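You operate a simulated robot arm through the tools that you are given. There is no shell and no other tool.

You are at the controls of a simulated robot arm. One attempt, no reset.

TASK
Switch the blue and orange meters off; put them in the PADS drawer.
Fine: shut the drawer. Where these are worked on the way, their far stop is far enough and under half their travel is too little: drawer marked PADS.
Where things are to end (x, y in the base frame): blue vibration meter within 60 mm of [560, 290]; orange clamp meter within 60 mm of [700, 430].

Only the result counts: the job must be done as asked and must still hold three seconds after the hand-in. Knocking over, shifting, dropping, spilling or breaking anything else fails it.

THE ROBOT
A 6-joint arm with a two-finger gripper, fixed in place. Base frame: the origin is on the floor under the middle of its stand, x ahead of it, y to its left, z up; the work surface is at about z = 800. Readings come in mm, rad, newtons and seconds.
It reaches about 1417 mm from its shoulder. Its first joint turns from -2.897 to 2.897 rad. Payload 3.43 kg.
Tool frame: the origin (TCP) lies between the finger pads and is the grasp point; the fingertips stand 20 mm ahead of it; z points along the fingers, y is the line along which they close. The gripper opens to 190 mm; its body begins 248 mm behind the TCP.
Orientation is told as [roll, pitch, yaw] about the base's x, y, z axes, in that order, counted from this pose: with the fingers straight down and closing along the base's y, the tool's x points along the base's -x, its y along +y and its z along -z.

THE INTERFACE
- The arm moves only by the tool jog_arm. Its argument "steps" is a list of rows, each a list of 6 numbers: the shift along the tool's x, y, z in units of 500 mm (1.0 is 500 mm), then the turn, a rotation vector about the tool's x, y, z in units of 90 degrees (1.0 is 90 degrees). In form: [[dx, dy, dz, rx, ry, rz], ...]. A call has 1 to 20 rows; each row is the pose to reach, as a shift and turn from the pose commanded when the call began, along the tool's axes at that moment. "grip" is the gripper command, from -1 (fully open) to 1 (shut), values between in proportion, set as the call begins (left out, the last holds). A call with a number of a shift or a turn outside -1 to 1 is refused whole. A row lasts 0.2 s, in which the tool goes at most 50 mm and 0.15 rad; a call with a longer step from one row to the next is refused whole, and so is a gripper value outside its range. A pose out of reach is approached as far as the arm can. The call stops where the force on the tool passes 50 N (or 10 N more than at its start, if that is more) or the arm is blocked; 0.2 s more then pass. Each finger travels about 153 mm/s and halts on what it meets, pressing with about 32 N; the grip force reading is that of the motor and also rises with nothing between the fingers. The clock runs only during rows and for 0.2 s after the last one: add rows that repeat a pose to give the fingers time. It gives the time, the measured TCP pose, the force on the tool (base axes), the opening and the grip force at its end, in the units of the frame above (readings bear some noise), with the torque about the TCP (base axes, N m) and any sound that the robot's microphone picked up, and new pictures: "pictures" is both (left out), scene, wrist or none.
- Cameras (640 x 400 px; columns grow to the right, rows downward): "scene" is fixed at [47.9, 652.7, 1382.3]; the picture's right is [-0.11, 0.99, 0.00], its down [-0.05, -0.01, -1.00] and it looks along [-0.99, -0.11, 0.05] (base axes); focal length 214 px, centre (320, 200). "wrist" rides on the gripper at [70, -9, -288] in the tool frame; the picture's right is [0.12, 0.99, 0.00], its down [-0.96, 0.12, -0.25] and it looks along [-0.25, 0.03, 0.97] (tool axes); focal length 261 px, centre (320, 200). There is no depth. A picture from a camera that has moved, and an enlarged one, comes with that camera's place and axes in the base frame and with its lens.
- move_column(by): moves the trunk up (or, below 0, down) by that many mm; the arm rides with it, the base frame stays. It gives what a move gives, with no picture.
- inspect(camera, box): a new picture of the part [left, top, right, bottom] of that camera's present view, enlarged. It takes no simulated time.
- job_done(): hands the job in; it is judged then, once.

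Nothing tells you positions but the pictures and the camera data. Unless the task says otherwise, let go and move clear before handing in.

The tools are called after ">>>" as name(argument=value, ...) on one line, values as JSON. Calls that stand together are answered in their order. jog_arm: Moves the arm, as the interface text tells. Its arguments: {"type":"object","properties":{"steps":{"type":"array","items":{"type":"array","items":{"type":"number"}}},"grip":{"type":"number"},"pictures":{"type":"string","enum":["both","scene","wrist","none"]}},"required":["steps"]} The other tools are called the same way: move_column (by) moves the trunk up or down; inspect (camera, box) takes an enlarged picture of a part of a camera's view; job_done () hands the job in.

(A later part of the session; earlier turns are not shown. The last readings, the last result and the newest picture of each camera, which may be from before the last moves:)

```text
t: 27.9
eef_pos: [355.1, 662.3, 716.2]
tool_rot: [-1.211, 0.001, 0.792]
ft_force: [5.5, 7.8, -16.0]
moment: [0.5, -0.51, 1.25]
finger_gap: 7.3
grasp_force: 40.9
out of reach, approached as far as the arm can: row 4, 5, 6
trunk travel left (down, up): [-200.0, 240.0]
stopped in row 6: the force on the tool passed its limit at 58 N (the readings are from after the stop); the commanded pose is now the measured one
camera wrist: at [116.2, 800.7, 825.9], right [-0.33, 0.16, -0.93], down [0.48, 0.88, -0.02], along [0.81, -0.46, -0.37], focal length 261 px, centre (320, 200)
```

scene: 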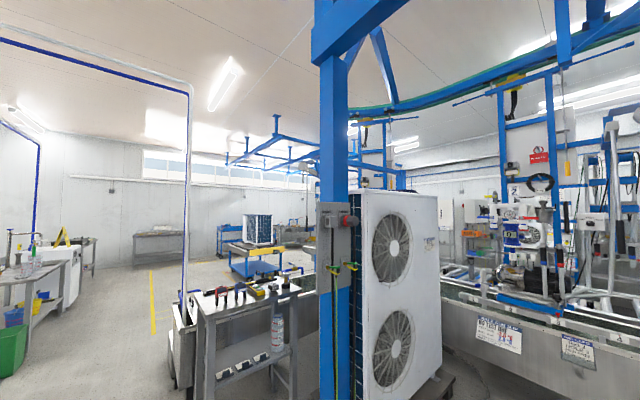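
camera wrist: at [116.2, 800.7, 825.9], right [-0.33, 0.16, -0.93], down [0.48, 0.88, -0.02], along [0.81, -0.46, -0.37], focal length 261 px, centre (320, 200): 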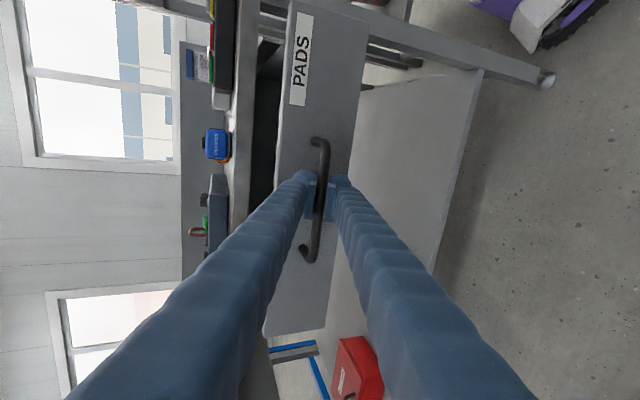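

The arm can't reach farther out in this tilted pose; the drawer is open about 170 mm. I'll push it back a little so I can let go and back off, then pull the rest of the way with an upright tool from inside the front panel.

>>> jog_arm(steps=[[0, -0.0094, 0.0258, 0, 0, 0], [0, -0.0188, 0.0517, 0, 0, 0], [0, -0.0282, 0.0775, 0, 0, 0], [0, -0.0376, 0.1034, 0, 0, 0], [0, -0.0376, 0.1034, 0, 0, 0]], grip=1, pictures="none")

```text
t: 29.1
eef_pos: [394.5, 623.2, 715.9]
tool_rot: [-1.213, 0.001, 0.789]
ft_force: [14.0, 12.1, -31.1]
moment: [-0.01, -0.07, -0.11]
finger_gap: 7.2
grasp_force: 41.4
trunk travel left (down, up): [-200.0, 240.0]
```

Now I'll open the fingers slightly around the bar and check the forces settle.

>>> jog_arm(steps=[[0, 0, 0, 0, 0, 0], [0, 0, 0, 0, 0, 0], [0, 0, 0, 0, 0, 0]], grip=0.62, pictures="wrist")

>>> inspect(camera="wrist", box=[240, 100, 400, 260])

```text
t: 29.9
eef_pos: [392.6, 620.9, 716.9]
tool_rot: [-1.213, 0.002, 0.789]
ft_force: [0.1, -0.1, -0.1]
moment: [-0.03, -0.01, -0.02]
finger_gap: 36.0
grasp_force: 0.1
trunk travel left (down, up): [-200.0, 240.0]
camera wrist: at [154.1, 760.6, 827.7], right [-0.33, 0.16, -0.93], down [0.48, 0.87, -0.02], along [0.81, -0.46, -0.37], focal length 261 px, centre (320, 200)
```

wrist: 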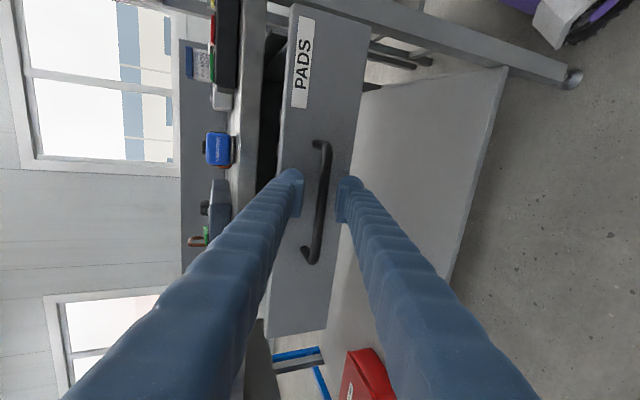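

```text
2.50 times, centred on (320, 180) of wrist
camera zoom: at [154.1, 760.6, 827.7], right [-0.33, 0.16, -0.93], down [0.48, 0.87, -0.02], along [0.81, -0.46, -0.37], focal length 652 px, centre (320, 250)
```

zoom: 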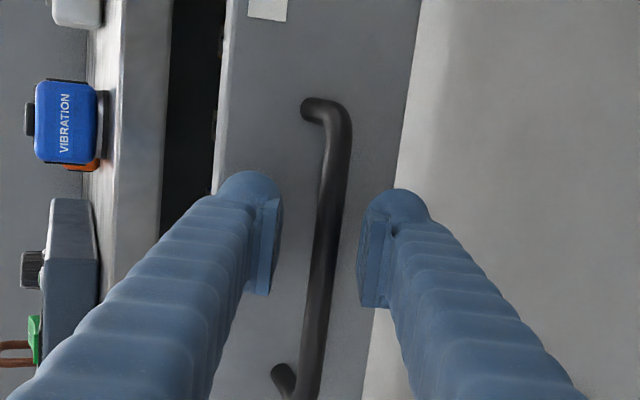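

Free of load. I'll back off the bar, then raise and bring the tool upright.

>>> jog_arm(steps=[[0, 0, -0.032, 0, 0, 0], [0, 0, -0.064, 0, 0, 0], [0, -0.042, -0.0796, -0.04, 0, 0], [0, -0.083, -0.095, -0.12, 0, 0], [0, -0.125, -0.111, -0.21, 0, 0], [0, -0.167, -0.126, -0.3, 0, 0], [0, -0.208, -0.142, -0.39, 0, 0], [0, -0.25, -0.157, -0.48, 0, 0], [0, -0.291, -0.173, -0.57, 0, 0], [0, -0.333, -0.188, -0.66, 0, 0], [0, -0.375, -0.204, -0.74, 0, 0], [0, -0.375, -0.204, -0.772, 0, 0], [0, -0.375, -0.204, -0.772, 0, 0]], grip=0.62, pictures="wrist")

```text
t: 32.8
eef_pos: [370.3, 644.5, 930.7]
tool_rot: [-0.001, 0.001, 0.79]
ft_force: [0.6, 1.0, -0.5]
moment: [-0.01, 0.02, -0.04]
finger_gap: 36.0
grasp_force: 0.0
trunk travel left (down, up): [-200.0, 240.0]
camera wrist: at [327.7, 589.2, 1218.9], right [-0.79, 0.61, 0.0], down [0.6, 0.76, 0.25], along [0.15, 0.19, -0.97], focal length 261 px, centre (320, 200)
```

wrist: 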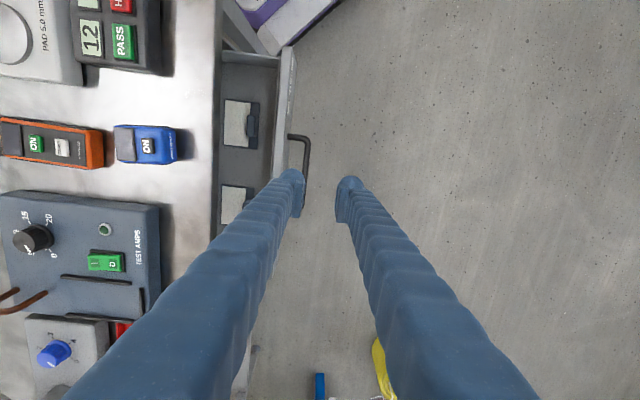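

The drawer already holds some things, which must not be disturbed. I'll turn the tool to face the bench and look inside.

>>> jog_arm(steps=[[0, -0.009, -0.009, 0, 0, 0.091], [0, -0.018, -0.018, 0, 0, 0.182], [0, -0.027, -0.027, 0, 0, 0.273], [0, -0.036, -0.036, 0, 0, 0.364], [0, -0.045, -0.045, 0, 0, 0.455], [0, -0.055, -0.055, 0, 0, 0.545], [0, -0.064, -0.064, 0, 0, 0.636], [0, -0.073, -0.073, 0, 0, 0.727], [0, -0.082, -0.082, 0, 0, 0.818], [0, -0.091, -0.091, 0, 0, 0.909], [0, -0.1, -0.1, 0, 0, 1.0], [0, -0.1, -0.1, 0, 0, 1.0]], grip=-1, pictures="wrist")

>>> inspect(camera="wrist", box=[200, 120, 440, 280])

```text
t: 35.4
eef_pos: [406.2, 608.6, 979.6]
tool_rot: [-0.001, -0.002, -0.783]
ft_force: [0.2, 0.7, -0.8]
moment: [0.02, 0.02, 0.0]
finger_gap: 189.9
grasp_force: 0.0
trunk travel left (down, up): [-200.0, 240.0]
camera wrist: at [351.3, 652.8, 1268.3], right [0.62, 0.79, 0.0], down [0.76, -0.6, 0.25], along [0.2, -0.15, -0.97], focal length 261 px, centre (320, 200)
```

wrist: 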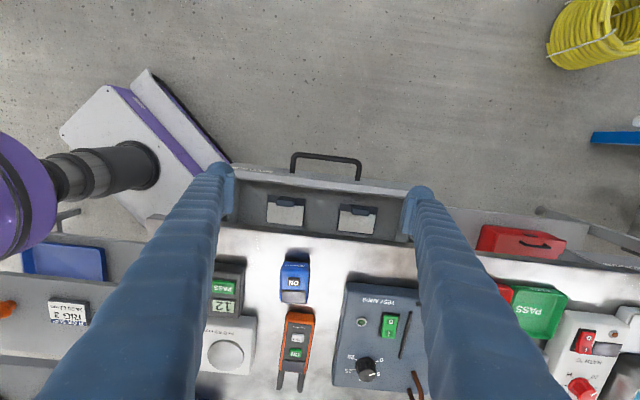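

```text
2.50 times, centred on (320, 200) of wrist
camera zoom: at [351.3, 652.8, 1268.3], right [0.62, 0.79, 0.0], down [0.76, -0.6, 0.25], along [0.2, -0.15, -0.97], focal length 652 px, centre (320, 200)
```

zoom: 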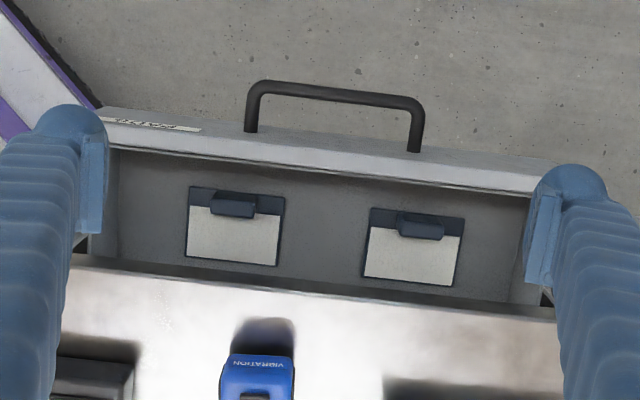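

There are two small clipboard-like pads inside, with clear room between them at the middle. I'll hook the front panel from inside at the centre with closed fingers, staying shallow and above the pads, and pull it fully open.

>>> jog_arm(steps=[[-0.036, 0.009, 0.02, 0, 0, 0], [-0.073, 0.018, 0.06, 0, 0, 0], [-0.11, 0.028, 0.12, 0, 0, 0], [-0.146, 0.037, 0.18, 0, 0, 0], [-0.146, 0.037, 0.25, 0, 0, 0], [-0.146, 0.037, 0.25, 0, 0, 0]], grip=1, pictures="wrist")

>>> inspect(camera="wrist", box=[220, 100, 420, 260])

```text
t: 36.8
eef_pos: [471.0, 572.1, 854.6]
tool_rot: [-0.002, -0.001, -0.781]
ft_force: [-0.6, -0.1, 0.0]
moment: [-0.08, 0.02, 0.01]
finger_gap: 0.0
grasp_force: 31.5
trunk travel left (down, up): [-200.0, 240.0]
camera wrist: at [416.7, 616.7, 1143.2], right [0.61, 0.79, 0.0], down [0.76, -0.6, 0.25], along [0.2, -0.15, -0.97], focal length 261 px, centre (320, 200)
```

wrist: 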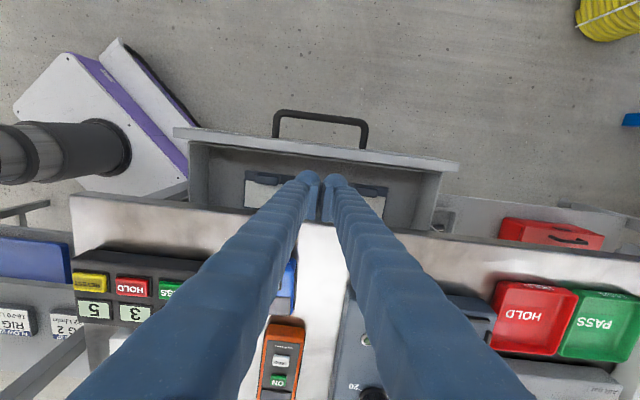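

```text
2.50 times, centred on (320, 180) of wrist
camera zoom: at [416.7, 616.7, 1143.2], right [0.61, 0.79, 0.0], down [0.76, -0.6, 0.25], along [0.2, -0.15, -0.97], focal length 652 px, centre (320, 250)
```

zoom: 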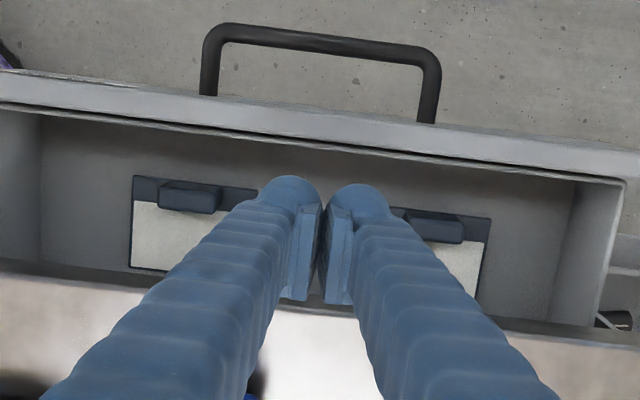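

The closed fingers are between the pads in s and clear of the front. I'll shift slightly inward, descend behind the panel, then look before pulling.

>>> jog_arm(steps=[[-0.017, 0, 0.04, 0, 0, 0], [-0.017, 0, 0.09, 0, 0, 0], [-0.017, 0, 0.14, 0, 0, 0], [-0.017, 0, 0.19, 0, 0, 0], [-0.017, 0, 0.215, 0, 0, 0], [-0.017, 0, 0.215, 0, 0, 0]], grip=1, pictures="wrist")

>>> inspect(camera="wrist", box=[220, 100, 420, 260])

```text
t: 38.1
eef_pos: [477.7, 565.3, 747.0]
tool_rot: [-0.002, -0.002, -0.782]
ft_force: [0.4, 0.0, 0.6]
moment: [-0.03, 0.02, -0.02]
finger_gap: 0.0
grasp_force: 32.1
trunk travel left (down, up): [-200.0, 240.0]
camera wrist: at [422.6, 610.2, 1035.1], right [0.61, 0.79, 0.0], down [0.76, -0.6, 0.25], along [0.2, -0.15, -0.97], focal length 261 px, centre (320, 200)
```

wrist: 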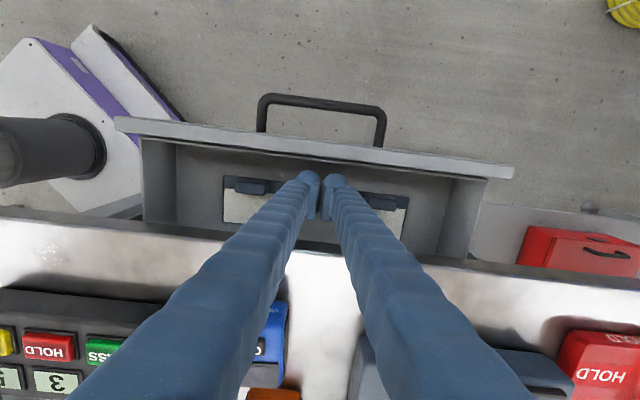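

```text
2.50 times, centred on (320, 180) of wrist
camera zoom: at [422.6, 610.2, 1035.1], right [0.61, 0.79, 0.0], down [0.76, -0.6, 0.25], along [0.2, -0.15, -0.97], focal length 652 px, centre (320, 250)
```

zoom: 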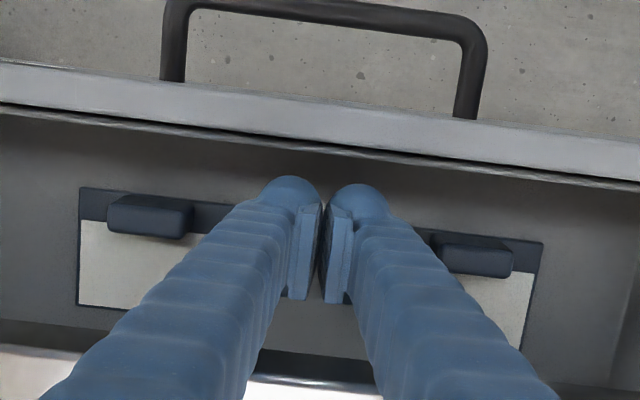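

The tips are about 33 mm below the panel's top edge and clear of the pads. Now I'll pull outward steadily.

>>> jog_arm(steps=[[0.02, 0, 0, 0, 0, 0], [0.036, 0, 0, 0, 0, 0], [0.052, 0, 0, 0, 0, 0], [0.072, 0, 0, 0, 0, 0], [0.096, 0, 0, 0, 0, 0], [0.12, 0, 0, 0, 0, 0], [0.144, 0, 0, 0, 0, 0], [0.168, 0, 0, 0, 0, 0], [0.192, 0, 0, 0, 0, 0], [0.216, 0, 0, 0, 0, 0], [0.24, 0, 0, 0, 0, 0]], grip=1, pictures="wrist")

```text
t: 40.5
eef_pos: [393.2, 649.3, 748.1]
tool_rot: [0.0, -0.003, -0.781]
ft_force: [0.6, 1.0, 0.1]
moment: [0.0, 0.02, -0.01]
finger_gap: 0.0
grasp_force: 31.8
trunk travel left (down, up): [-200.0, 240.0]
camera wrist: at [337.3, 693.4, 1036.3], right [0.62, 0.79, 0.0], down [0.76, -0.6, 0.25], along [0.2, -0.15, -0.97], focal length 261 px, centre (320, 200)
```

wrist: 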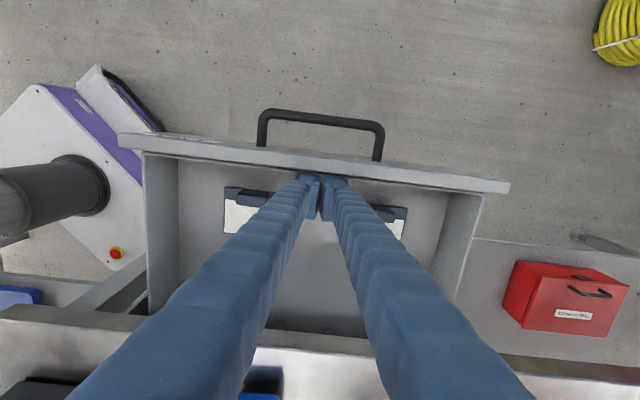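

The drawer slides easily and the pads stay put. I'll keep going to its stop.

>>> jog_arm(steps=[[0.02, 0, 0, 0, 0, 0], [0.044, 0, 0, 0, 0, 0], [0.068, 0, 0, 0, 0, 0], [0.092, 0, 0, 0, 0, 0], [0.116, 0, 0, 0, 0, 0], [0.14, 0, 0, 0, 0, 0], [0.164, 0, 0, 0, 0, 0], [0.188, 0, 0, 0, 0, 0], [0.212, 0, 0, 0, 0, 0], [0.236, 0, 0, 0, 0, 0], [0.26, 0, 0, 0, 0, 0], [0.284, 0, 0, 0, 0, 0], [0.308, 0, 0, 0, 0, 0]], grip=1, pictures="wrist")

```text
t: 42.4
eef_pos: [333.8, 707.6, 746.5]
tool_rot: [-0.004, -0.006, -0.783]
ft_force: [14.1, -7.2, -3.3]
moment: [0.05, -0.33, -0.11]
finger_gap: 6.0
grasp_force: 34.5
trunk travel left (down, up): [-200.0, 240.0]
stopped in row 9: the force on the tool passed its limit at 60 N (the readings are from after the stop); the commanded pose is now the measured one
camera wrist: at [277.5, 754.8, 1036.0], right [0.62, 0.79, -0.01], down [0.76, -0.59, 0.25], along [0.2, -0.16, -0.97], focal length 261 px, centre (320, 200)
```

wrist: 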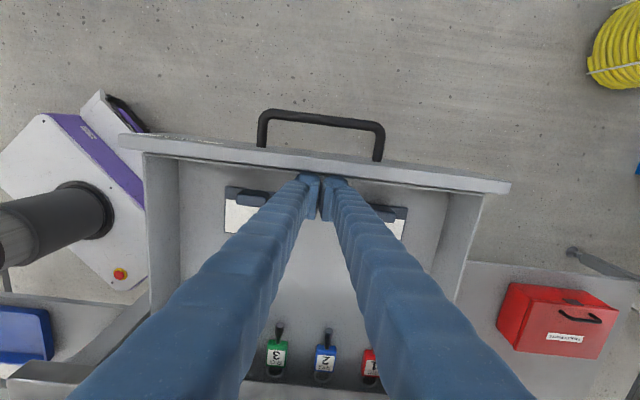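

The drawer hit its stop (about 300 mm open). There are also three coloured tags deeper inside, so I'll ease off, rise clear and look from above.

>>> jog_arm(steps=[[-0.02, 0, 0, 0, 0, 0], [-0.03, 0, -0.03, 0, 0, 0], [-0.03, 0, -0.1, 0, 0, 0], [-0.03, 0, -0.19, 0, 0, 0], [-0.03, 0, -0.28, 0, 0, 0], [-0.05, 0, -0.37, 0, 0, 0], [-0.1, 0, -0.45, 0, 0, 0], [-0.1, 0, -0.45, 0, 0, 0]], grip=-1, pictures="wrist")

>>> inspect(camera="wrist", box=[200, 100, 440, 320])

```text
t: 44.2
eef_pos: [366.4, 676.8, 969.7]
tool_rot: [-0.005, -0.007, -0.783]
ft_force: [-0.8, -1.0, 0.8]
moment: [0.12, 0.06, 0.01]
finger_gap: 189.9
grasp_force: 0.1
trunk travel left (down, up): [-200.0, 240.0]
camera wrist: at [311.5, 723.0, 1260.1], right [0.62, 0.79, -0.01], down [0.76, -0.59, 0.25], along [0.2, -0.16, -0.97], focal length 261 px, centre (320, 200)
```

wrist: 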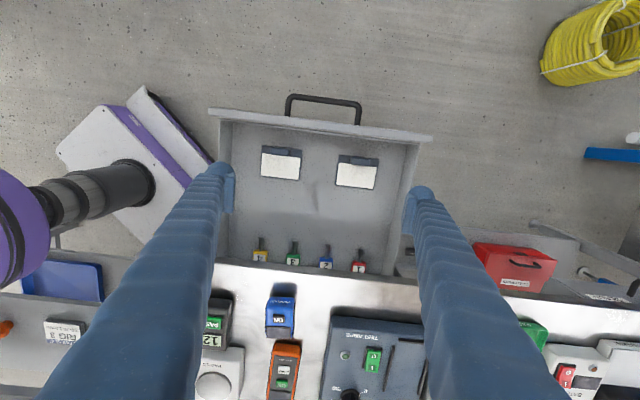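

```text
1.82 times, centred on (320, 210) of wrist
camera zoom: at [311.5, 723.0, 1260.1], right [0.62, 0.79, -0.01], down [0.76, -0.59, 0.25], along [0.2, -0.16, -0.97], focal length 474 px, centre (320, 182)
```

zoom: 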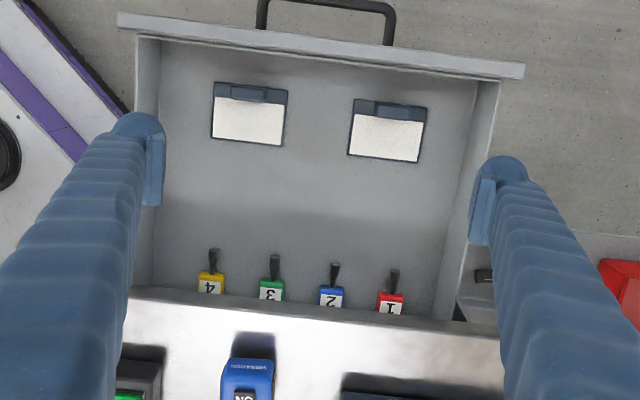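

The drawer is fully open (about 300 mm). The free band between the pads (n≥175) and the tags (n≤37) is centred near n=106, right where the targets fall. I'll now go above the blue meter with the fingers opened to about 80 mm.

>>> jog_arm(steps=[[-0.09, -0.0136, 0, 0, 0, 0], [-0.18, -0.0272, 0, 0, 0, 0], [-0.27, -0.0408, 0, 0, 0, 0], [-0.36, -0.0544, 0, 0, 0, 0], [-0.45, -0.068, 0.02, 0, 0, 0], [-0.53, -0.078, 0.04, 0, 0, 0], [-0.5698, -0.0816, 0.06, 0, 0, 0], [-0.5698, -0.0816, 0.06, 0, 0, 0]], grip=0.158, pictures="wrist")

>>> inspect(camera="wrist", box=[220, 120, 420, 280])

```text
t: 46.0
eef_pos: [541.6, 445.8, 944.6]
tool_rot: [-0.005, -0.007, -0.782]
ft_force: [0.6, 0.4, 0.1]
moment: [0.0, 0.04, -0.01]
finger_gap: 80.0
grasp_force: 0.0
trunk travel left (down, up): [-200.0, 240.0]
camera wrist: at [486.2, 491.3, 1232.2], right [0.62, 0.79, -0.01], down [0.76, -0.59, 0.25], along [0.2, -0.16, -0.97], focal length 261 px, centre (320, 200)
```

wrist: 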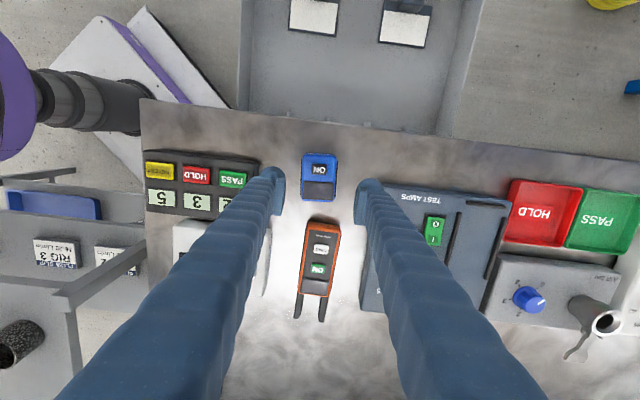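

```text
2.50 times, centred on (320, 200) of wrist
camera zoom: at [486.2, 491.3, 1232.2], right [0.62, 0.79, -0.01], down [0.76, -0.59, 0.25], along [0.2, -0.16, -0.97], focal length 652 px, centre (320, 200)
```

zoom: 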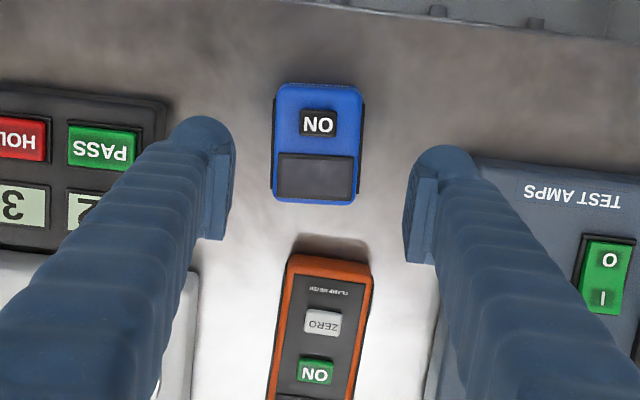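

The blue meter sits centred between the fingers with room on both sides. I'll descend around it to about z = 826.

>>> jog_arm(steps=[[0.008, -0.004, 0.06, 0, 0, 0], [0.008, -0.004, 0.12, 0, 0, 0], [0.008, -0.004, 0.17, 0, 0, 0], [0.008, -0.004, 0.21, 0, 0, 0], [0.008, -0.004, 0.235, 0, 0, 0], [0.008, -0.004, 0.235, 0, 0, 0]], grip=0.158, pictures="wrist")

>>> inspect(camera="wrist", box=[220, 120, 420, 280])

```text
t: 47.4
eef_pos: [536.6, 448.1, 827.8]
tool_rot: [-0.003, -0.007, -0.782]
ft_force: [-0.4, 0.1, 0.5]
moment: [-0.01, -0.02, 0.03]
finger_gap: 80.0
grasp_force: 0.0
trunk travel left (down, up): [-200.0, 240.0]
camera wrist: at [480.5, 493.5, 1116.5], right [0.62, 0.79, -0.01], down [0.76, -0.59, 0.25], along [0.2, -0.16, -0.97], focal length 261 px, centre (320, 200)
```

wrist: 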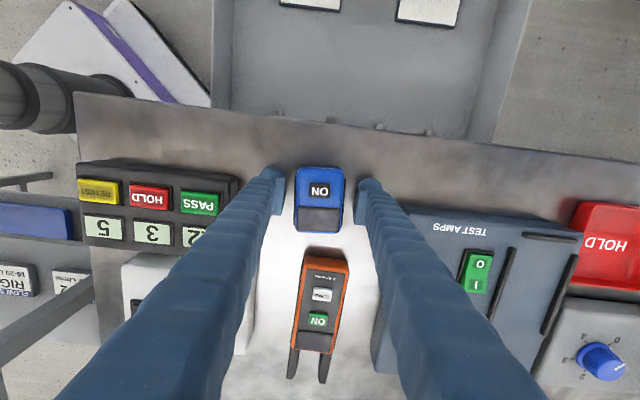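

```text
2.50 times, centred on (320, 200) of wrist
camera zoom: at [480.5, 493.5, 1116.5], right [0.62, 0.79, -0.01], down [0.76, -0.59, 0.25], along [0.2, -0.16, -0.97], focal length 652 px, centre (320, 200)
```

zoom: 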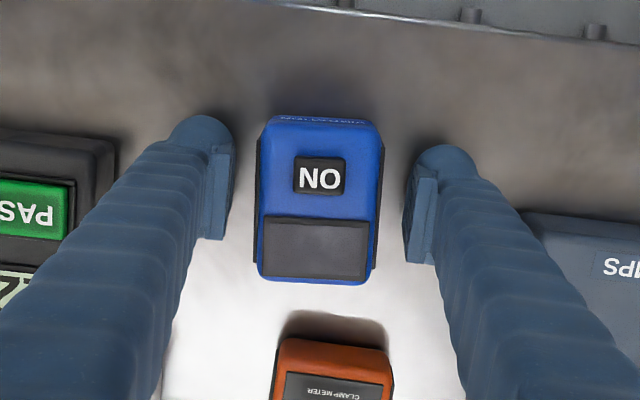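

Well centred. I'll close on the blue meter.

>>> jog_arm(steps=[[0, 0, 0, 0, 0, 0], [0, 0, 0, 0, 0, 0], [0, 0, 0, 0, 0, 0]], grip=1, pictures="wrist")

```text
t: 48.2
eef_pos: [537.0, 446.3, 826.8]
tool_rot: [-0.005, -0.007, -0.782]
ft_force: [-1.5, 0.9, -0.4]
moment: [0.04, 0.01, 0.03]
finger_gap: 52.1
grasp_force: 32.3
trunk travel left (down, up): [-200.0, 240.0]
camera wrist: at [480.6, 493.6, 1116.5], right [0.62, 0.79, -0.01], down [0.76, -0.59, 0.25], along [0.2, -0.16, -0.97], focal length 261 px, centre (320, 200)
```

wrist: 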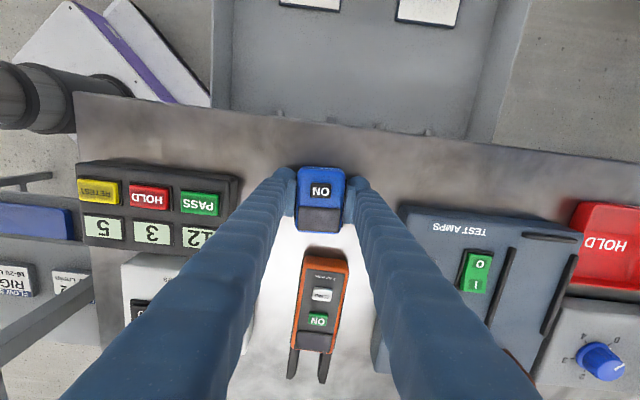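

Gripped at 52 mm. I'll lift, carry it over the drawer to n≈109, s≈632, and look before lowering.

>>> jog_arm(steps=[[0, 0, -0.06, 0, 0, 0], [0, 0, -0.14, 0, 0, 0], [0, 0, -0.2, 0, 0, 0], [0.06, -0.022, -0.2, 0, 0, 0], [0.13, -0.048, -0.2, 0, 0, 0], [0.2, -0.074, -0.2, 0, 0, 0], [0.27, -0.1, -0.2, 0, 0, 0], [0.33, -0.12, -0.2, 0, 0, 0], [0.346, -0.1264, -0.2, 0, 0, 0], [0.346, -0.1264, -0.2, 0, 0, 0]], grip=1, pictures="wrist")

>>> inspect(camera="wrist", box=[200, 100, 440, 280])

```text
t: 50.4
eef_pos: [368.7, 525.7, 927.5]
tool_rot: [-0.006, -0.006, -0.785]
ft_force: [0.0, -0.1, -3.5]
moment: [0.04, 0.02, 0.01]
finger_gap: 51.6
grasp_force: 32.3
trunk travel left (down, up): [-200.0, 240.0]
camera wrist: at [313.4, 571.9, 1216.5], right [0.62, 0.79, -0.01], down [0.76, -0.59, 0.25], along [0.2, -0.16, -0.97], focal length 261 px, centre (320, 200)
```

wrist: 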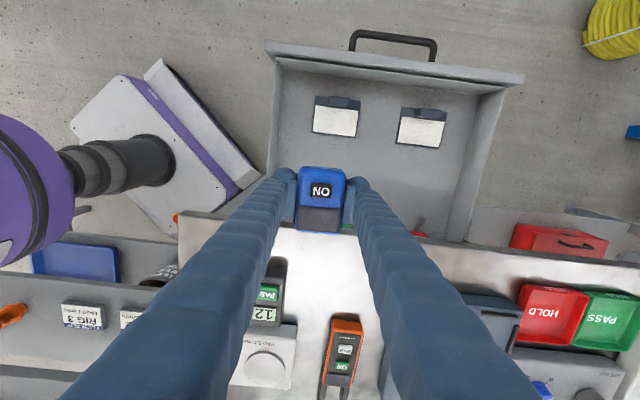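

```text
2.22 times, centred on (320, 190) of wrist
camera zoom: at [313.4, 571.9, 1216.5], right [0.62, 0.79, -0.01], down [0.76, -0.59, 0.25], along [0.2, -0.16, -0.97], focal length 579 px, centre (320, 222)
```

zoom: 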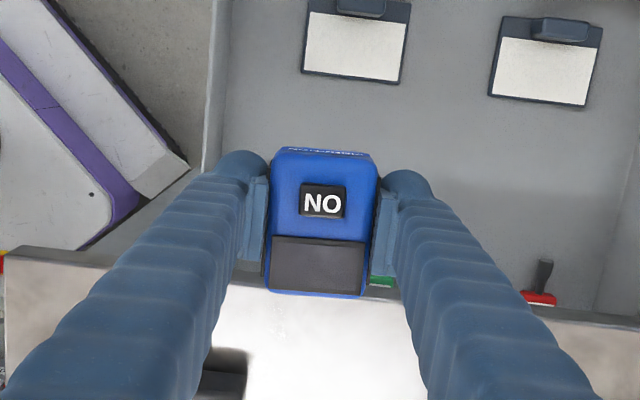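

The blue meter hangs over the free area, clear of the left pad, wall and tags. I'll lower it to just above the drawer floor.

>>> jog_arm(steps=[[0, 0, 0.08, 0, 0, 0], [0, 0, 0.16, 0, 0, 0], [0, 0, 0.24, 0, 0, 0], [0, 0, 0.32, 0, 0, 0], [0, 0, 0.37, 0, 0, 0], [0, 0, 0.395, 0, 0, 0], [0, 0, 0.395, 0, 0, 0]], grip=1, pictures="wrist")

>>> inspect(camera="wrist", box=[200, 100, 440, 280])

```text
t: 52.0
eef_pos: [368.9, 521.7, 730.9]
tool_rot: [-0.005, -0.006, -0.783]
ft_force: [-0.4, 0.5, -4.8]
moment: [-0.01, -0.01, 0.01]
finger_gap: 51.3
grasp_force: 31.9
trunk travel left (down, up): [-200.0, 240.0]
camera wrist: at [312.5, 568.9, 1019.0], right [0.62, 0.79, -0.01], down [0.76, -0.59, 0.25], along [0.2, -0.16, -0.97], focal length 261 px, centre (320, 200)
```

wrist: 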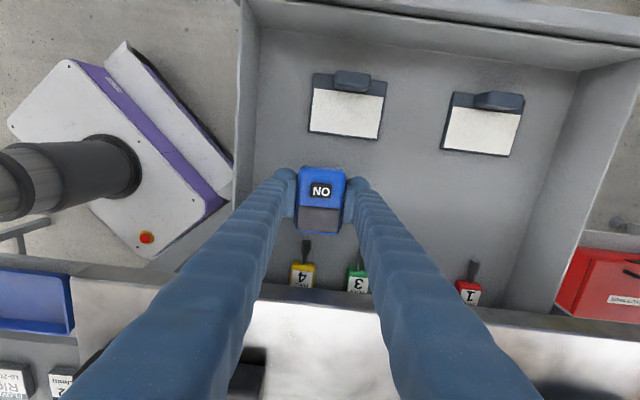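

```text
2.22 times, centred on (320, 190) of wrist
camera zoom: at [312.5, 568.9, 1019.0], right [0.62, 0.79, -0.01], down [0.76, -0.59, 0.25], along [0.2, -0.16, -0.97], focal length 579 px, centre (320, 222)
```

zoom: 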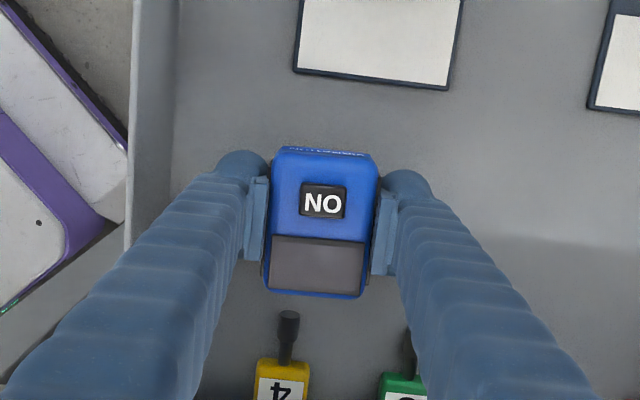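

Clear all round. I'll continue down in small steps until it touches the floor.

>>> jog_arm(steps=[[0, 0, 0.012, 0, 0, 0], [0, 0, 0.022, 0, 0, 0], [0, 0, 0.03, 0, 0, 0], [0, 0, 0.036, 0, 0, 0]], grip=1, pictures="none")

```text
t: 53.0
eef_pos: [369.1, 522.0, 712.3]
tool_rot: [-0.005, -0.008, -0.782]
ft_force: [0.2, -0.1, -3.5]
moment: [0.02, 0.03, -0.01]
finger_gap: 51.4
grasp_force: 32.4
trunk travel left (down, up): [-200.0, 240.0]
```

>>> jog_arm(steps=[[0, 0, 0.006, 0, 0, 0], [0, 0, 0.012, 0, 0, 0], [0, 0, 0.016, 0, 0, 0]], grip=1, pictures="none")

```text
t: 53.8
eef_pos: [368.6, 521.8, 703.4]
tool_rot: [-0.004, -0.008, -0.782]
ft_force: [-1.5, -1.4, 5.9]
moment: [0.12, -0.12, 0.03]
finger_gap: 51.3
grasp_force: 31.8
trunk travel left (down, up): [-200.0, 240.0]
```

It has touched the floor (about z = 677). I'll open gently and lift straight up.

>>> jog_arm(steps=[[0, 0, 0, 0, 0, 0], [0, 0, 0, 0, 0, 0]], grip=0.27, pictures="none")

>>> jog_arm(steps=[[0, 0, -0.03, 0, 0, 0], [0, 0, -0.09, 0, 0, 0], [0, 0, -0.18, 0, 0, 0], [0, 0, -0.27, 0, 0, 0], [0, 0, -0.36, 0, 0, 0], [0, 0, -0.45, 0, 0, 0], [0, 0, -0.5, 0, 0, 0], [0, 0, -0.5, 0, 0, 0]], grip=0.27, pictures="wrist")

>>> inspect(camera="wrist", box=[200, 60, 500, 280])

```text
t: 54.4
eef_pos: [368.5, 523.4, 703.8]
tool_rot: [-0.006, -0.008, -0.781]
ft_force: [0.7, -0.8, -0.4]
moment: [0.04, -0.02, 0.02]
finger_gap: 69.5
grasp_force: 0.0
trunk travel left (down, up): [-200.0, 240.0]
```

```text
t: 56.2
eef_pos: [366.8, 523.6, 953.4]
tool_rot: [-0.006, -0.007, -0.782]
ft_force: [0.9, -0.4, 0.3]
moment: [0.02, -0.01, 0.03]
finger_gap: 69.2
grasp_force: 0.1
trunk travel left (down, up): [-200.0, 240.0]
camera wrist: at [311.9, 570.5, 1241.9], right [0.62, 0.79, -0.01], down [0.76, -0.59, 0.25], along [0.2, -0.16, -0.97], focal length 261 px, centre (320, 200)
```

wrist: 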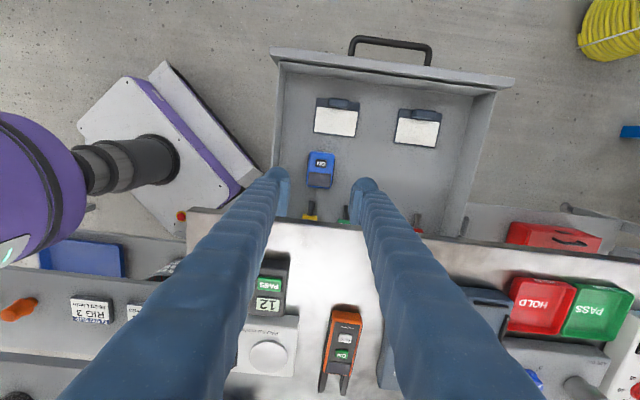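

```text
1.82 times, centred on (350, 170) of wrist
camera zoom: at [311.9, 570.5, 1241.9], right [0.62, 0.79, -0.01], down [0.76, -0.59, 0.25], along [0.2, -0.16, -0.97], focal length 474 px, centre (266, 254)
```

zoom: 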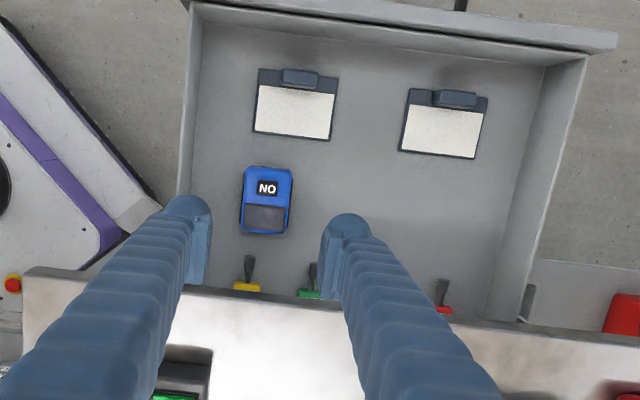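

The blue meter rests in the free area, about 29 mm from its target once the drawer is shut. Next I'll go above the orange meter, gripping near its ZERO end at about (635, 374).

>>> jog_arm(steps=[[-0.084, 0.024, 0, 0, 0, 0], [-0.169, 0.048, 0, 0, 0, 0], [-0.254, 0.072, 0, 0, 0, 0], [-0.338, 0.096, 0, 0, 0, 0], [-0.423, 0.12, 0.01, 0, 0, 0], [-0.507, 0.144, 0.03, 0, 0, 0], [-0.592, 0.1676, 0.046, 0, 0, 0], [-0.592, 0.1676, 0.046, 0, 0, 0]], grip=0.326, pictures="wrist")

>>> inspect(camera="wrist", box=[220, 100, 420, 300])

```text
t: 58.0
eef_pos: [636.3, 373.2, 930.4]
tool_rot: [-0.006, -0.008, -0.781]
ft_force: [-0.2, -0.7, -0.6]
moment: [0.06, 0.02, 0.0]
finger_gap: 64.1
grasp_force: 0.0
trunk travel left (down, up): [-200.0, 240.0]
camera wrist: at [580.3, 419.6, 1219.5], right [0.62, 0.79, -0.01], down [0.76, -0.59, 0.25], along [0.2, -0.16, -0.97], focal length 261 px, centre (320, 200)
```

wrist: 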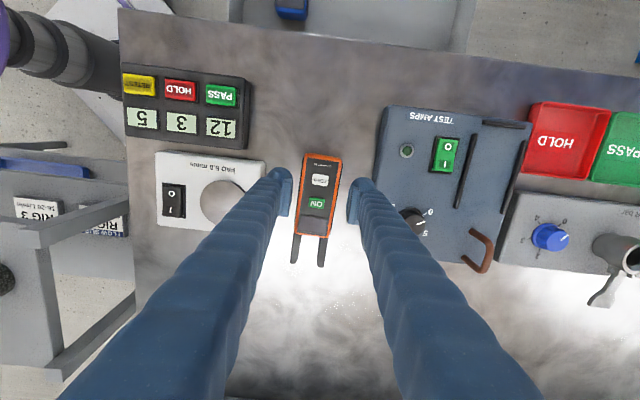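

```text
2.00 times, centred on (320, 200) of wrist
camera zoom: at [580.3, 419.6, 1219.5], right [0.62, 0.79, -0.01], down [0.76, -0.59, 0.25], along [0.2, -0.16, -0.97], focal length 521 px, centre (320, 200)
```

zoom: 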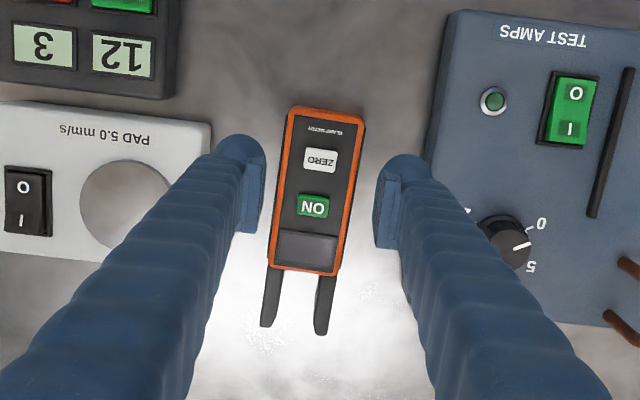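

Aligned, with clearance to both neighbouring boxes. I'll descend around the orange meter.

>>> jog_arm(steps=[[0, 0, 0.06, 0, 0, 0], [0, 0, 0.11, 0, 0, 0], [0, 0, 0.15, 0, 0, 0], [0, 0, 0.185, 0, 0, 0], [0, 0, 0.209, 0, 0, 0], [0, 0, 0.209, 0, 0, 0]], grip=0.326, pictures="wrist")

>>> inspect(camera="wrist", box=[220, 100, 420, 300])

```text
t: 59.4
eef_pos: [636.3, 374.2, 827.2]
tool_rot: [-0.004, -0.006, -0.781]
ft_force: [0.7, 0.1, -0.5]
moment: [0.0, -0.02, 0.0]
finger_gap: 63.9
grasp_force: 0.0
trunk travel left (down, up): [-200.0, 240.0]
camera wrist: at [580.5, 420.1, 1115.3], right [0.62, 0.79, -0.01], down [0.76, -0.59, 0.25], along [0.2, -0.16, -0.97], focal length 261 px, centre (320, 200)
```

wrist: 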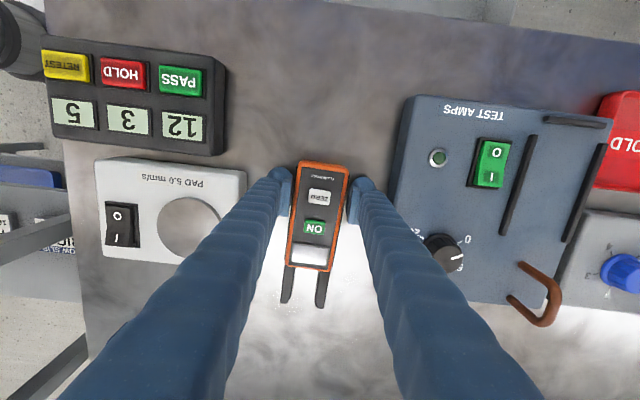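

```text
2.00 times, centred on (320, 200) of wrist
camera zoom: at [580.5, 420.1, 1115.3], right [0.62, 0.79, -0.01], down [0.76, -0.59, 0.25], along [0.2, -0.16, -0.97], focal length 521 px, centre (320, 200)
```

zoom: 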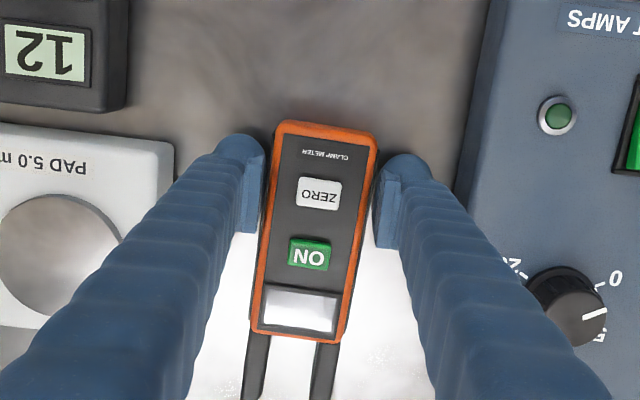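

The fingers straddle the orange meter at the ZERO end. I'll close the grip.

>>> jog_arm(steps=[[0, 0, 0, 0, 0, 0], [0, 0, 0, 0, 0, 0], [0, 0, 0, 0, 0, 0]], grip=1, pictures="wrist")

>>> inspect(camera="wrist", box=[260, 140, 380, 320])

```text
t: 60.2
eef_pos: [637.3, 373.6, 825.7]
tool_rot: [-0.004, -0.007, -0.782]
ft_force: [-0.1, -0.7, 0.0]
moment: [0.01, 0.05, -0.06]
finger_gap: 57.6
grasp_force: 32.4
trunk travel left (down, up): [-200.0, 240.0]
camera wrist: at [580.7, 420.1, 1115.3], right [0.62, 0.79, -0.01], down [0.76, -0.59, 0.25], along [0.2, -0.16, -0.97], focal length 261 px, centre (320, 200)
```

wrist: 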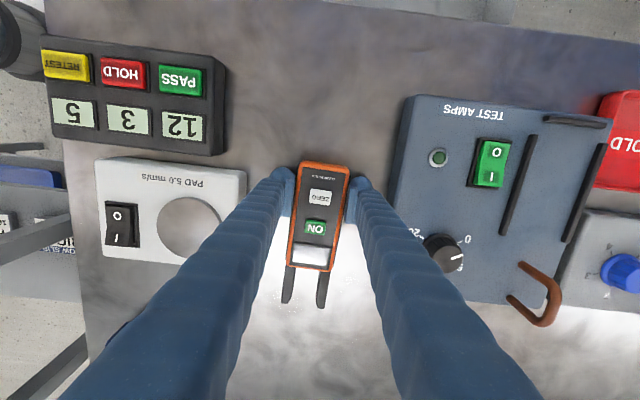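

```text
2.22 times, centred on (320, 230) of wrist
camera zoom: at [580.7, 420.1, 1115.3], right [0.62, 0.79, -0.01], down [0.76, -0.59, 0.25], along [0.2, -0.16, -0.97], focal length 579 px, centre (320, 133)
```

zoom: 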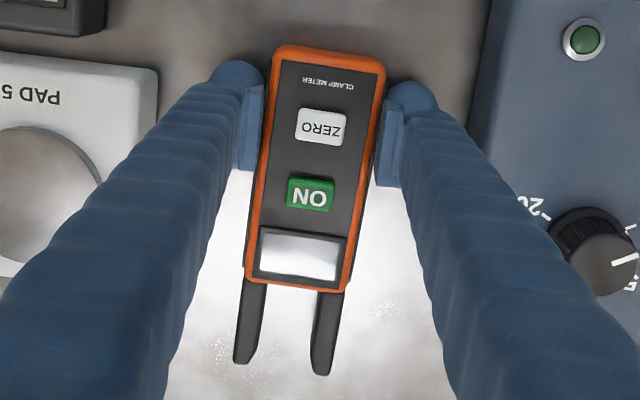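

Gripped at 57.6 mm. I'll lift, carry it out over the drawer and turn it 90° so it lies across the drawer, jaws toward +s.

>>> jog_arm(steps=[[0, 0, -0.05, 0, 0, 0], [0, 0, -0.12, 0, 0, 0], [0, 0, -0.19, 0, 0, 0], [0, 0, -0.25, 0, 0, 0], [0.06, 0.007, -0.25, 0, 0, 0], [0.13, 0.015, -0.25, 0, 0, -0.05], [0.2, 0.023, -0.25, 0, 0, -0.13], [0.27, 0.032, -0.25, 0, 0, -0.21], [0.34, 0.04, -0.25, 0, 0, -0.29], [0.4, 0.047, -0.25, 0, 0, -0.37], [0.45, 0.053, -0.25, 0, 0, -0.45], [0.5, 0.059, -0.25, 0, 0, -0.53], [0.54, 0.064, -0.25, 0, 0, -0.61], [0.57, 0.068, -0.25, 0, 0, -0.69], [0.593, 0.0704, -0.25, 0, 0, -0.77], [0.593, 0.0704, -0.25, 0, 0, -0.85], [0.593, 0.0704, -0.25, 0, 0, -0.93], [0.593, 0.0704, -0.25, 0, 0, -1.0], [0.593, 0.0704, -0.25, 0, 0, -1.0]], grip=1, pictures="wrist")

>>> inspect(camera="wrist", box=[200, 100, 440, 300])

```text
t: 64.2
eef_pos: [452.2, 610.9, 949.6]
tool_rot: [-0.007, 0.005, 0.789]
ft_force: [-0.5, -0.6, -1.8]
moment: [-0.02, 0.06, -0.04]
finger_gap: 57.0
grasp_force: 31.6
trunk travel left (down, up): [-200.0, 240.0]
camera wrist: at [408.6, 557.0, 1239.5], right [-0.79, 0.61, -0.01], down [0.6, 0.77, 0.24], along [0.15, 0.19, -0.97], focal length 261 px, centre (320, 200)
```

wrist: 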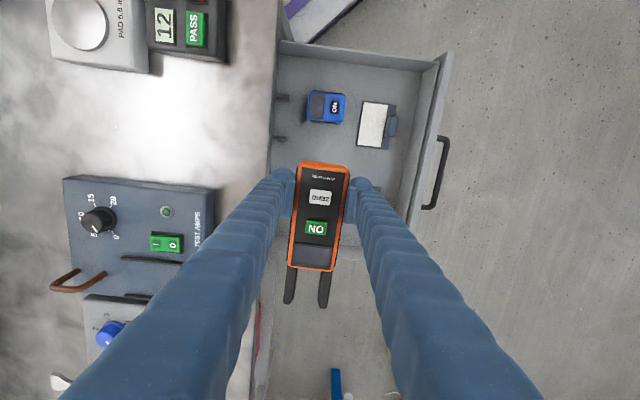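

```text
2.00 times, centred on (320, 200) of wrist
camera zoom: at [408.6, 557.0, 1239.5], right [-0.79, 0.61, -0.01], down [0.6, 0.77, 0.24], along [0.15, 0.19, -0.97], focal length 521 px, centre (320, 200)
```

zoom: 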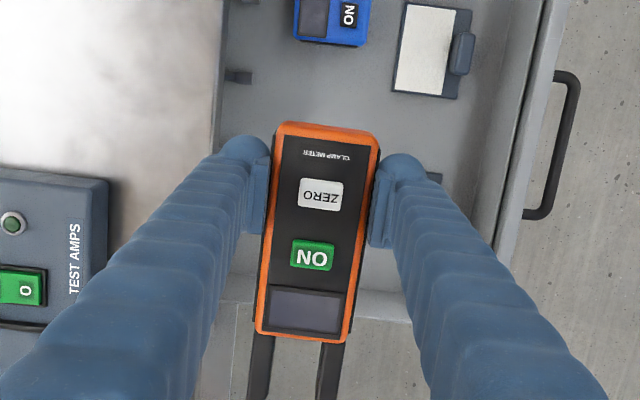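

The orange meter is oriented across the drawer with its display blank. I'll shift 4 mm toward -s for clearance from the right pad and tag, then lower to just above the floor.

>>> jog_arm(steps=[[0.008, 0, 0.08, 0, 0, 0], [0.008, 0, 0.16, 0, 0, 0], [0.008, 0, 0.24, 0, 0, 0], [0.008, 0, 0.32, 0, 0, 0], [0.008, 0, 0.38, 0, 0, 0], [0.008, 0, 0.42, 0, 0, 0], [0.008, 0, 0.439, 0, 0, 0], [0.008, 0, 0.439, 0, 0, 0]], grip=1, pictures="wrist")

>>> inspect(camera="wrist", box=[180, 80, 460, 320])

```text
t: 66.0
eef_pos: [449.3, 603.6, 730.0]
tool_rot: [-0.008, 0.006, 0.788]
ft_force: [0.1, 0.5, -2.5]
moment: [-0.05, 0.04, -0.01]
finger_gap: 56.9
grasp_force: 32.3
trunk travel left (down, up): [-200.0, 240.0]
camera wrist: at [406.4, 550.8, 1019.3], right [-0.79, 0.62, -0.01], down [0.6, 0.77, 0.24], along [0.15, 0.19, -0.97], focal length 261 px, centre (320, 200)
```

wrist: 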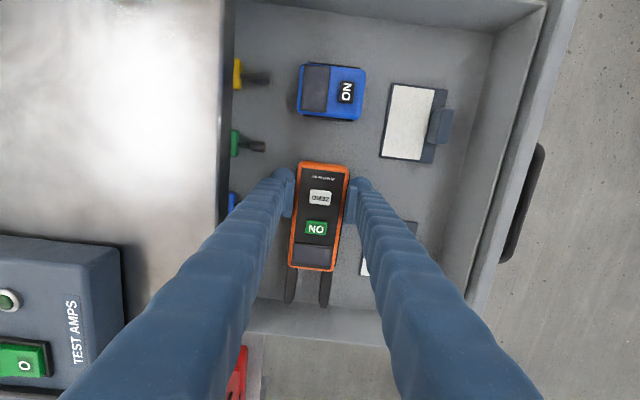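

```text
1.67 times, centred on (320, 200) of wrist
camera zoom: at [406.4, 550.8, 1019.3], right [-0.79, 0.62, -0.01], down [0.6, 0.77, 0.24], along [0.15, 0.19, -0.97], focal length 434 px, centre (320, 200)
```

zoom: 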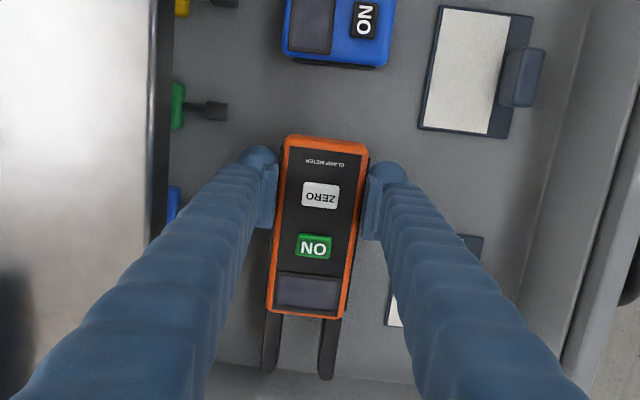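

There is clearance to the tag and the right pad. I'll lower it in small steps to the floor.

>>> jog_arm(steps=[[0, 0, 0.014, 0, 0, 0], [0, 0, 0.026, 0, 0, 0], [0, 0, 0.036, 0, 0, 0], [0, 0, 0.042, 0, 0, 0]], grip=1, pictures="none")

>>> jog_arm(steps=[[0, 0, 0.005, 0, 0, 0], [0, 0, 0.01, 0, 0, 0]], grip=1, pictures="none")

```text
t: 67.0
eef_pos: [450.8, 604.0, 708.4]
tool_rot: [-0.008, 0.005, 0.789]
ft_force: [0.3, 0.6, -2.5]
moment: [-0.05, 0.06, -0.01]
finger_gap: 56.9
grasp_force: 32.3
trunk travel left (down, up): [-200.0, 240.0]
```

```text
t: 67.6
eef_pos: [450.1, 603.8, 704.6]
tool_rot: [-0.005, 0.004, 0.788]
ft_force: [-0.5, -1.1, 3.3]
moment: [0.35, -0.17, 0.04]
finger_gap: 56.9
grasp_force: 32.1
trunk travel left (down, up): [-200.0, 240.0]
```

Contact has begun. I'll lower a final 1.5 mm, then open the fingers slightly.

>>> jog_arm(steps=[[0, 0, 0.003, 0, 0, 0]], grip=1, pictures="none")

>>> jog_arm(steps=[[0, 0, 0, 0, 0, 0], [0, 0, 0, 0, 0, 0]], grip=0.28, pictures="wrist")

>>> inspect(camera="wrist", box=[180, 80, 460, 320])

```text
t: 68.0
eef_pos: [449.9, 603.5, 704.0]
tool_rot: [-0.008, 0.004, 0.788]
ft_force: [-0.2, -3.0, 10.4]
moment: [0.78, -0.63, -0.19]
finger_gap: 57.0
grasp_force: 32.0
trunk travel left (down, up): [-200.0, 240.0]
```

```text
t: 68.6
eef_pos: [450.8, 604.2, 702.3]
tool_rot: [-0.009, 0.004, 0.789]
ft_force: [0.3, -1.7, -0.5]
moment: [0.01, 0.01, -0.01]
finger_gap: 68.6
grasp_force: 0.0
trunk travel left (down, up): [-200.0, 240.0]
camera wrist: at [406.5, 551.2, 992.0], right [-0.79, 0.62, -0.01], down [0.6, 0.77, 0.24], along [0.15, 0.19, -0.97], focal length 261 px, centre (320, 200)
```

wrist: 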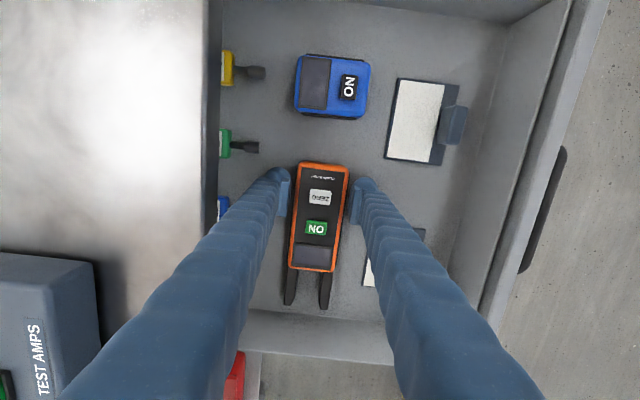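

```text
1.67 times, centred on (320, 200) of wrist
camera zoom: at [406.5, 551.2, 992.0], right [-0.79, 0.62, -0.01], down [0.6, 0.77, 0.24], along [0.15, 0.19, -0.97], focal length 434 px, centre (320, 200)
```

zoom: 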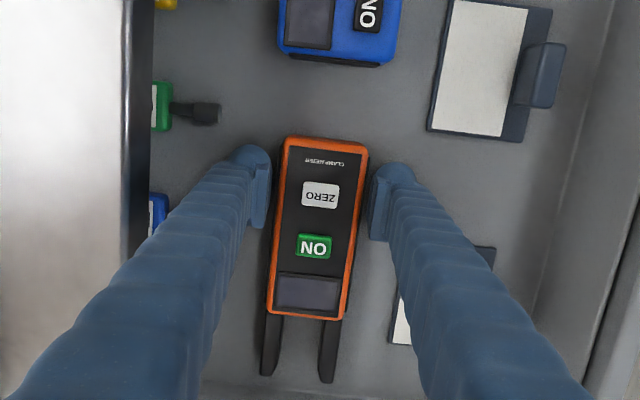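

Released, with the meter resting on the floor and nothing else touched. I'll lift straight up and check the drawer.

>>> jog_arm(steps=[[0, 0, -0.02, 0, 0, 0], [0, 0, -0.08, 0, 0, 0], [0, 0, -0.16, 0, 0, 0], [0, 0, -0.25, 0, 0, 0], [0, 0, -0.34, 0, 0, 0], [0, 0, -0.43, 0, 0, 0], [0, 0, -0.52, 0, 0, 0], [0, 0, -0.52, 0, 0, 0]], grip=0.28, pictures="wrist")

>>> inspect(camera="wrist", box=[200, 40, 480, 320])

```text
t: 70.4
eef_pos: [448.3, 606.5, 963.6]
tool_rot: [-0.007, 0.006, 0.79]
ft_force: [-0.2, 0.3, 0.2]
moment: [0.04, -0.03, 0.02]
finger_gap: 68.3
grasp_force: 0.1
trunk travel left (down, up): [-200.0, 240.0]
camera wrist: at [405.3, 553.9, 1253.1], right [-0.79, 0.62, -0.01], down [0.6, 0.77, 0.24], along [0.15, 0.19, -0.97], focal length 261 px, centre (320, 200)
```

wrist: 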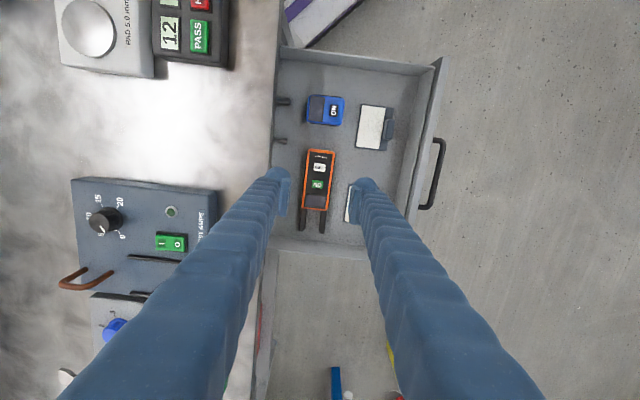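

```text
1.43 times, centred on (340, 180) of wrist
camera zoom: at [405.3, 553.9, 1253.1], right [-0.79, 0.62, -0.01], down [0.6, 0.77, 0.24], along [0.15, 0.19, -0.97], focal length 372 px, centre (291, 229)
```

zoom: 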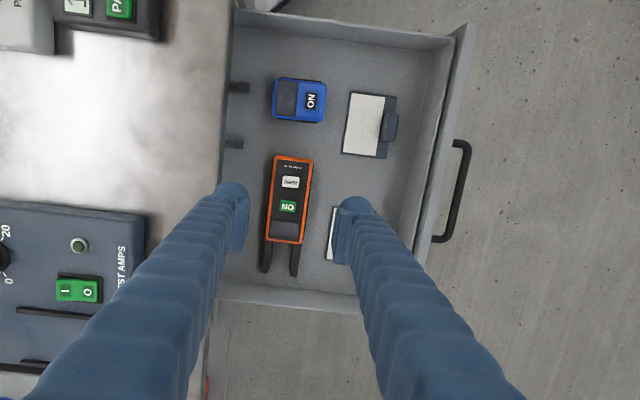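

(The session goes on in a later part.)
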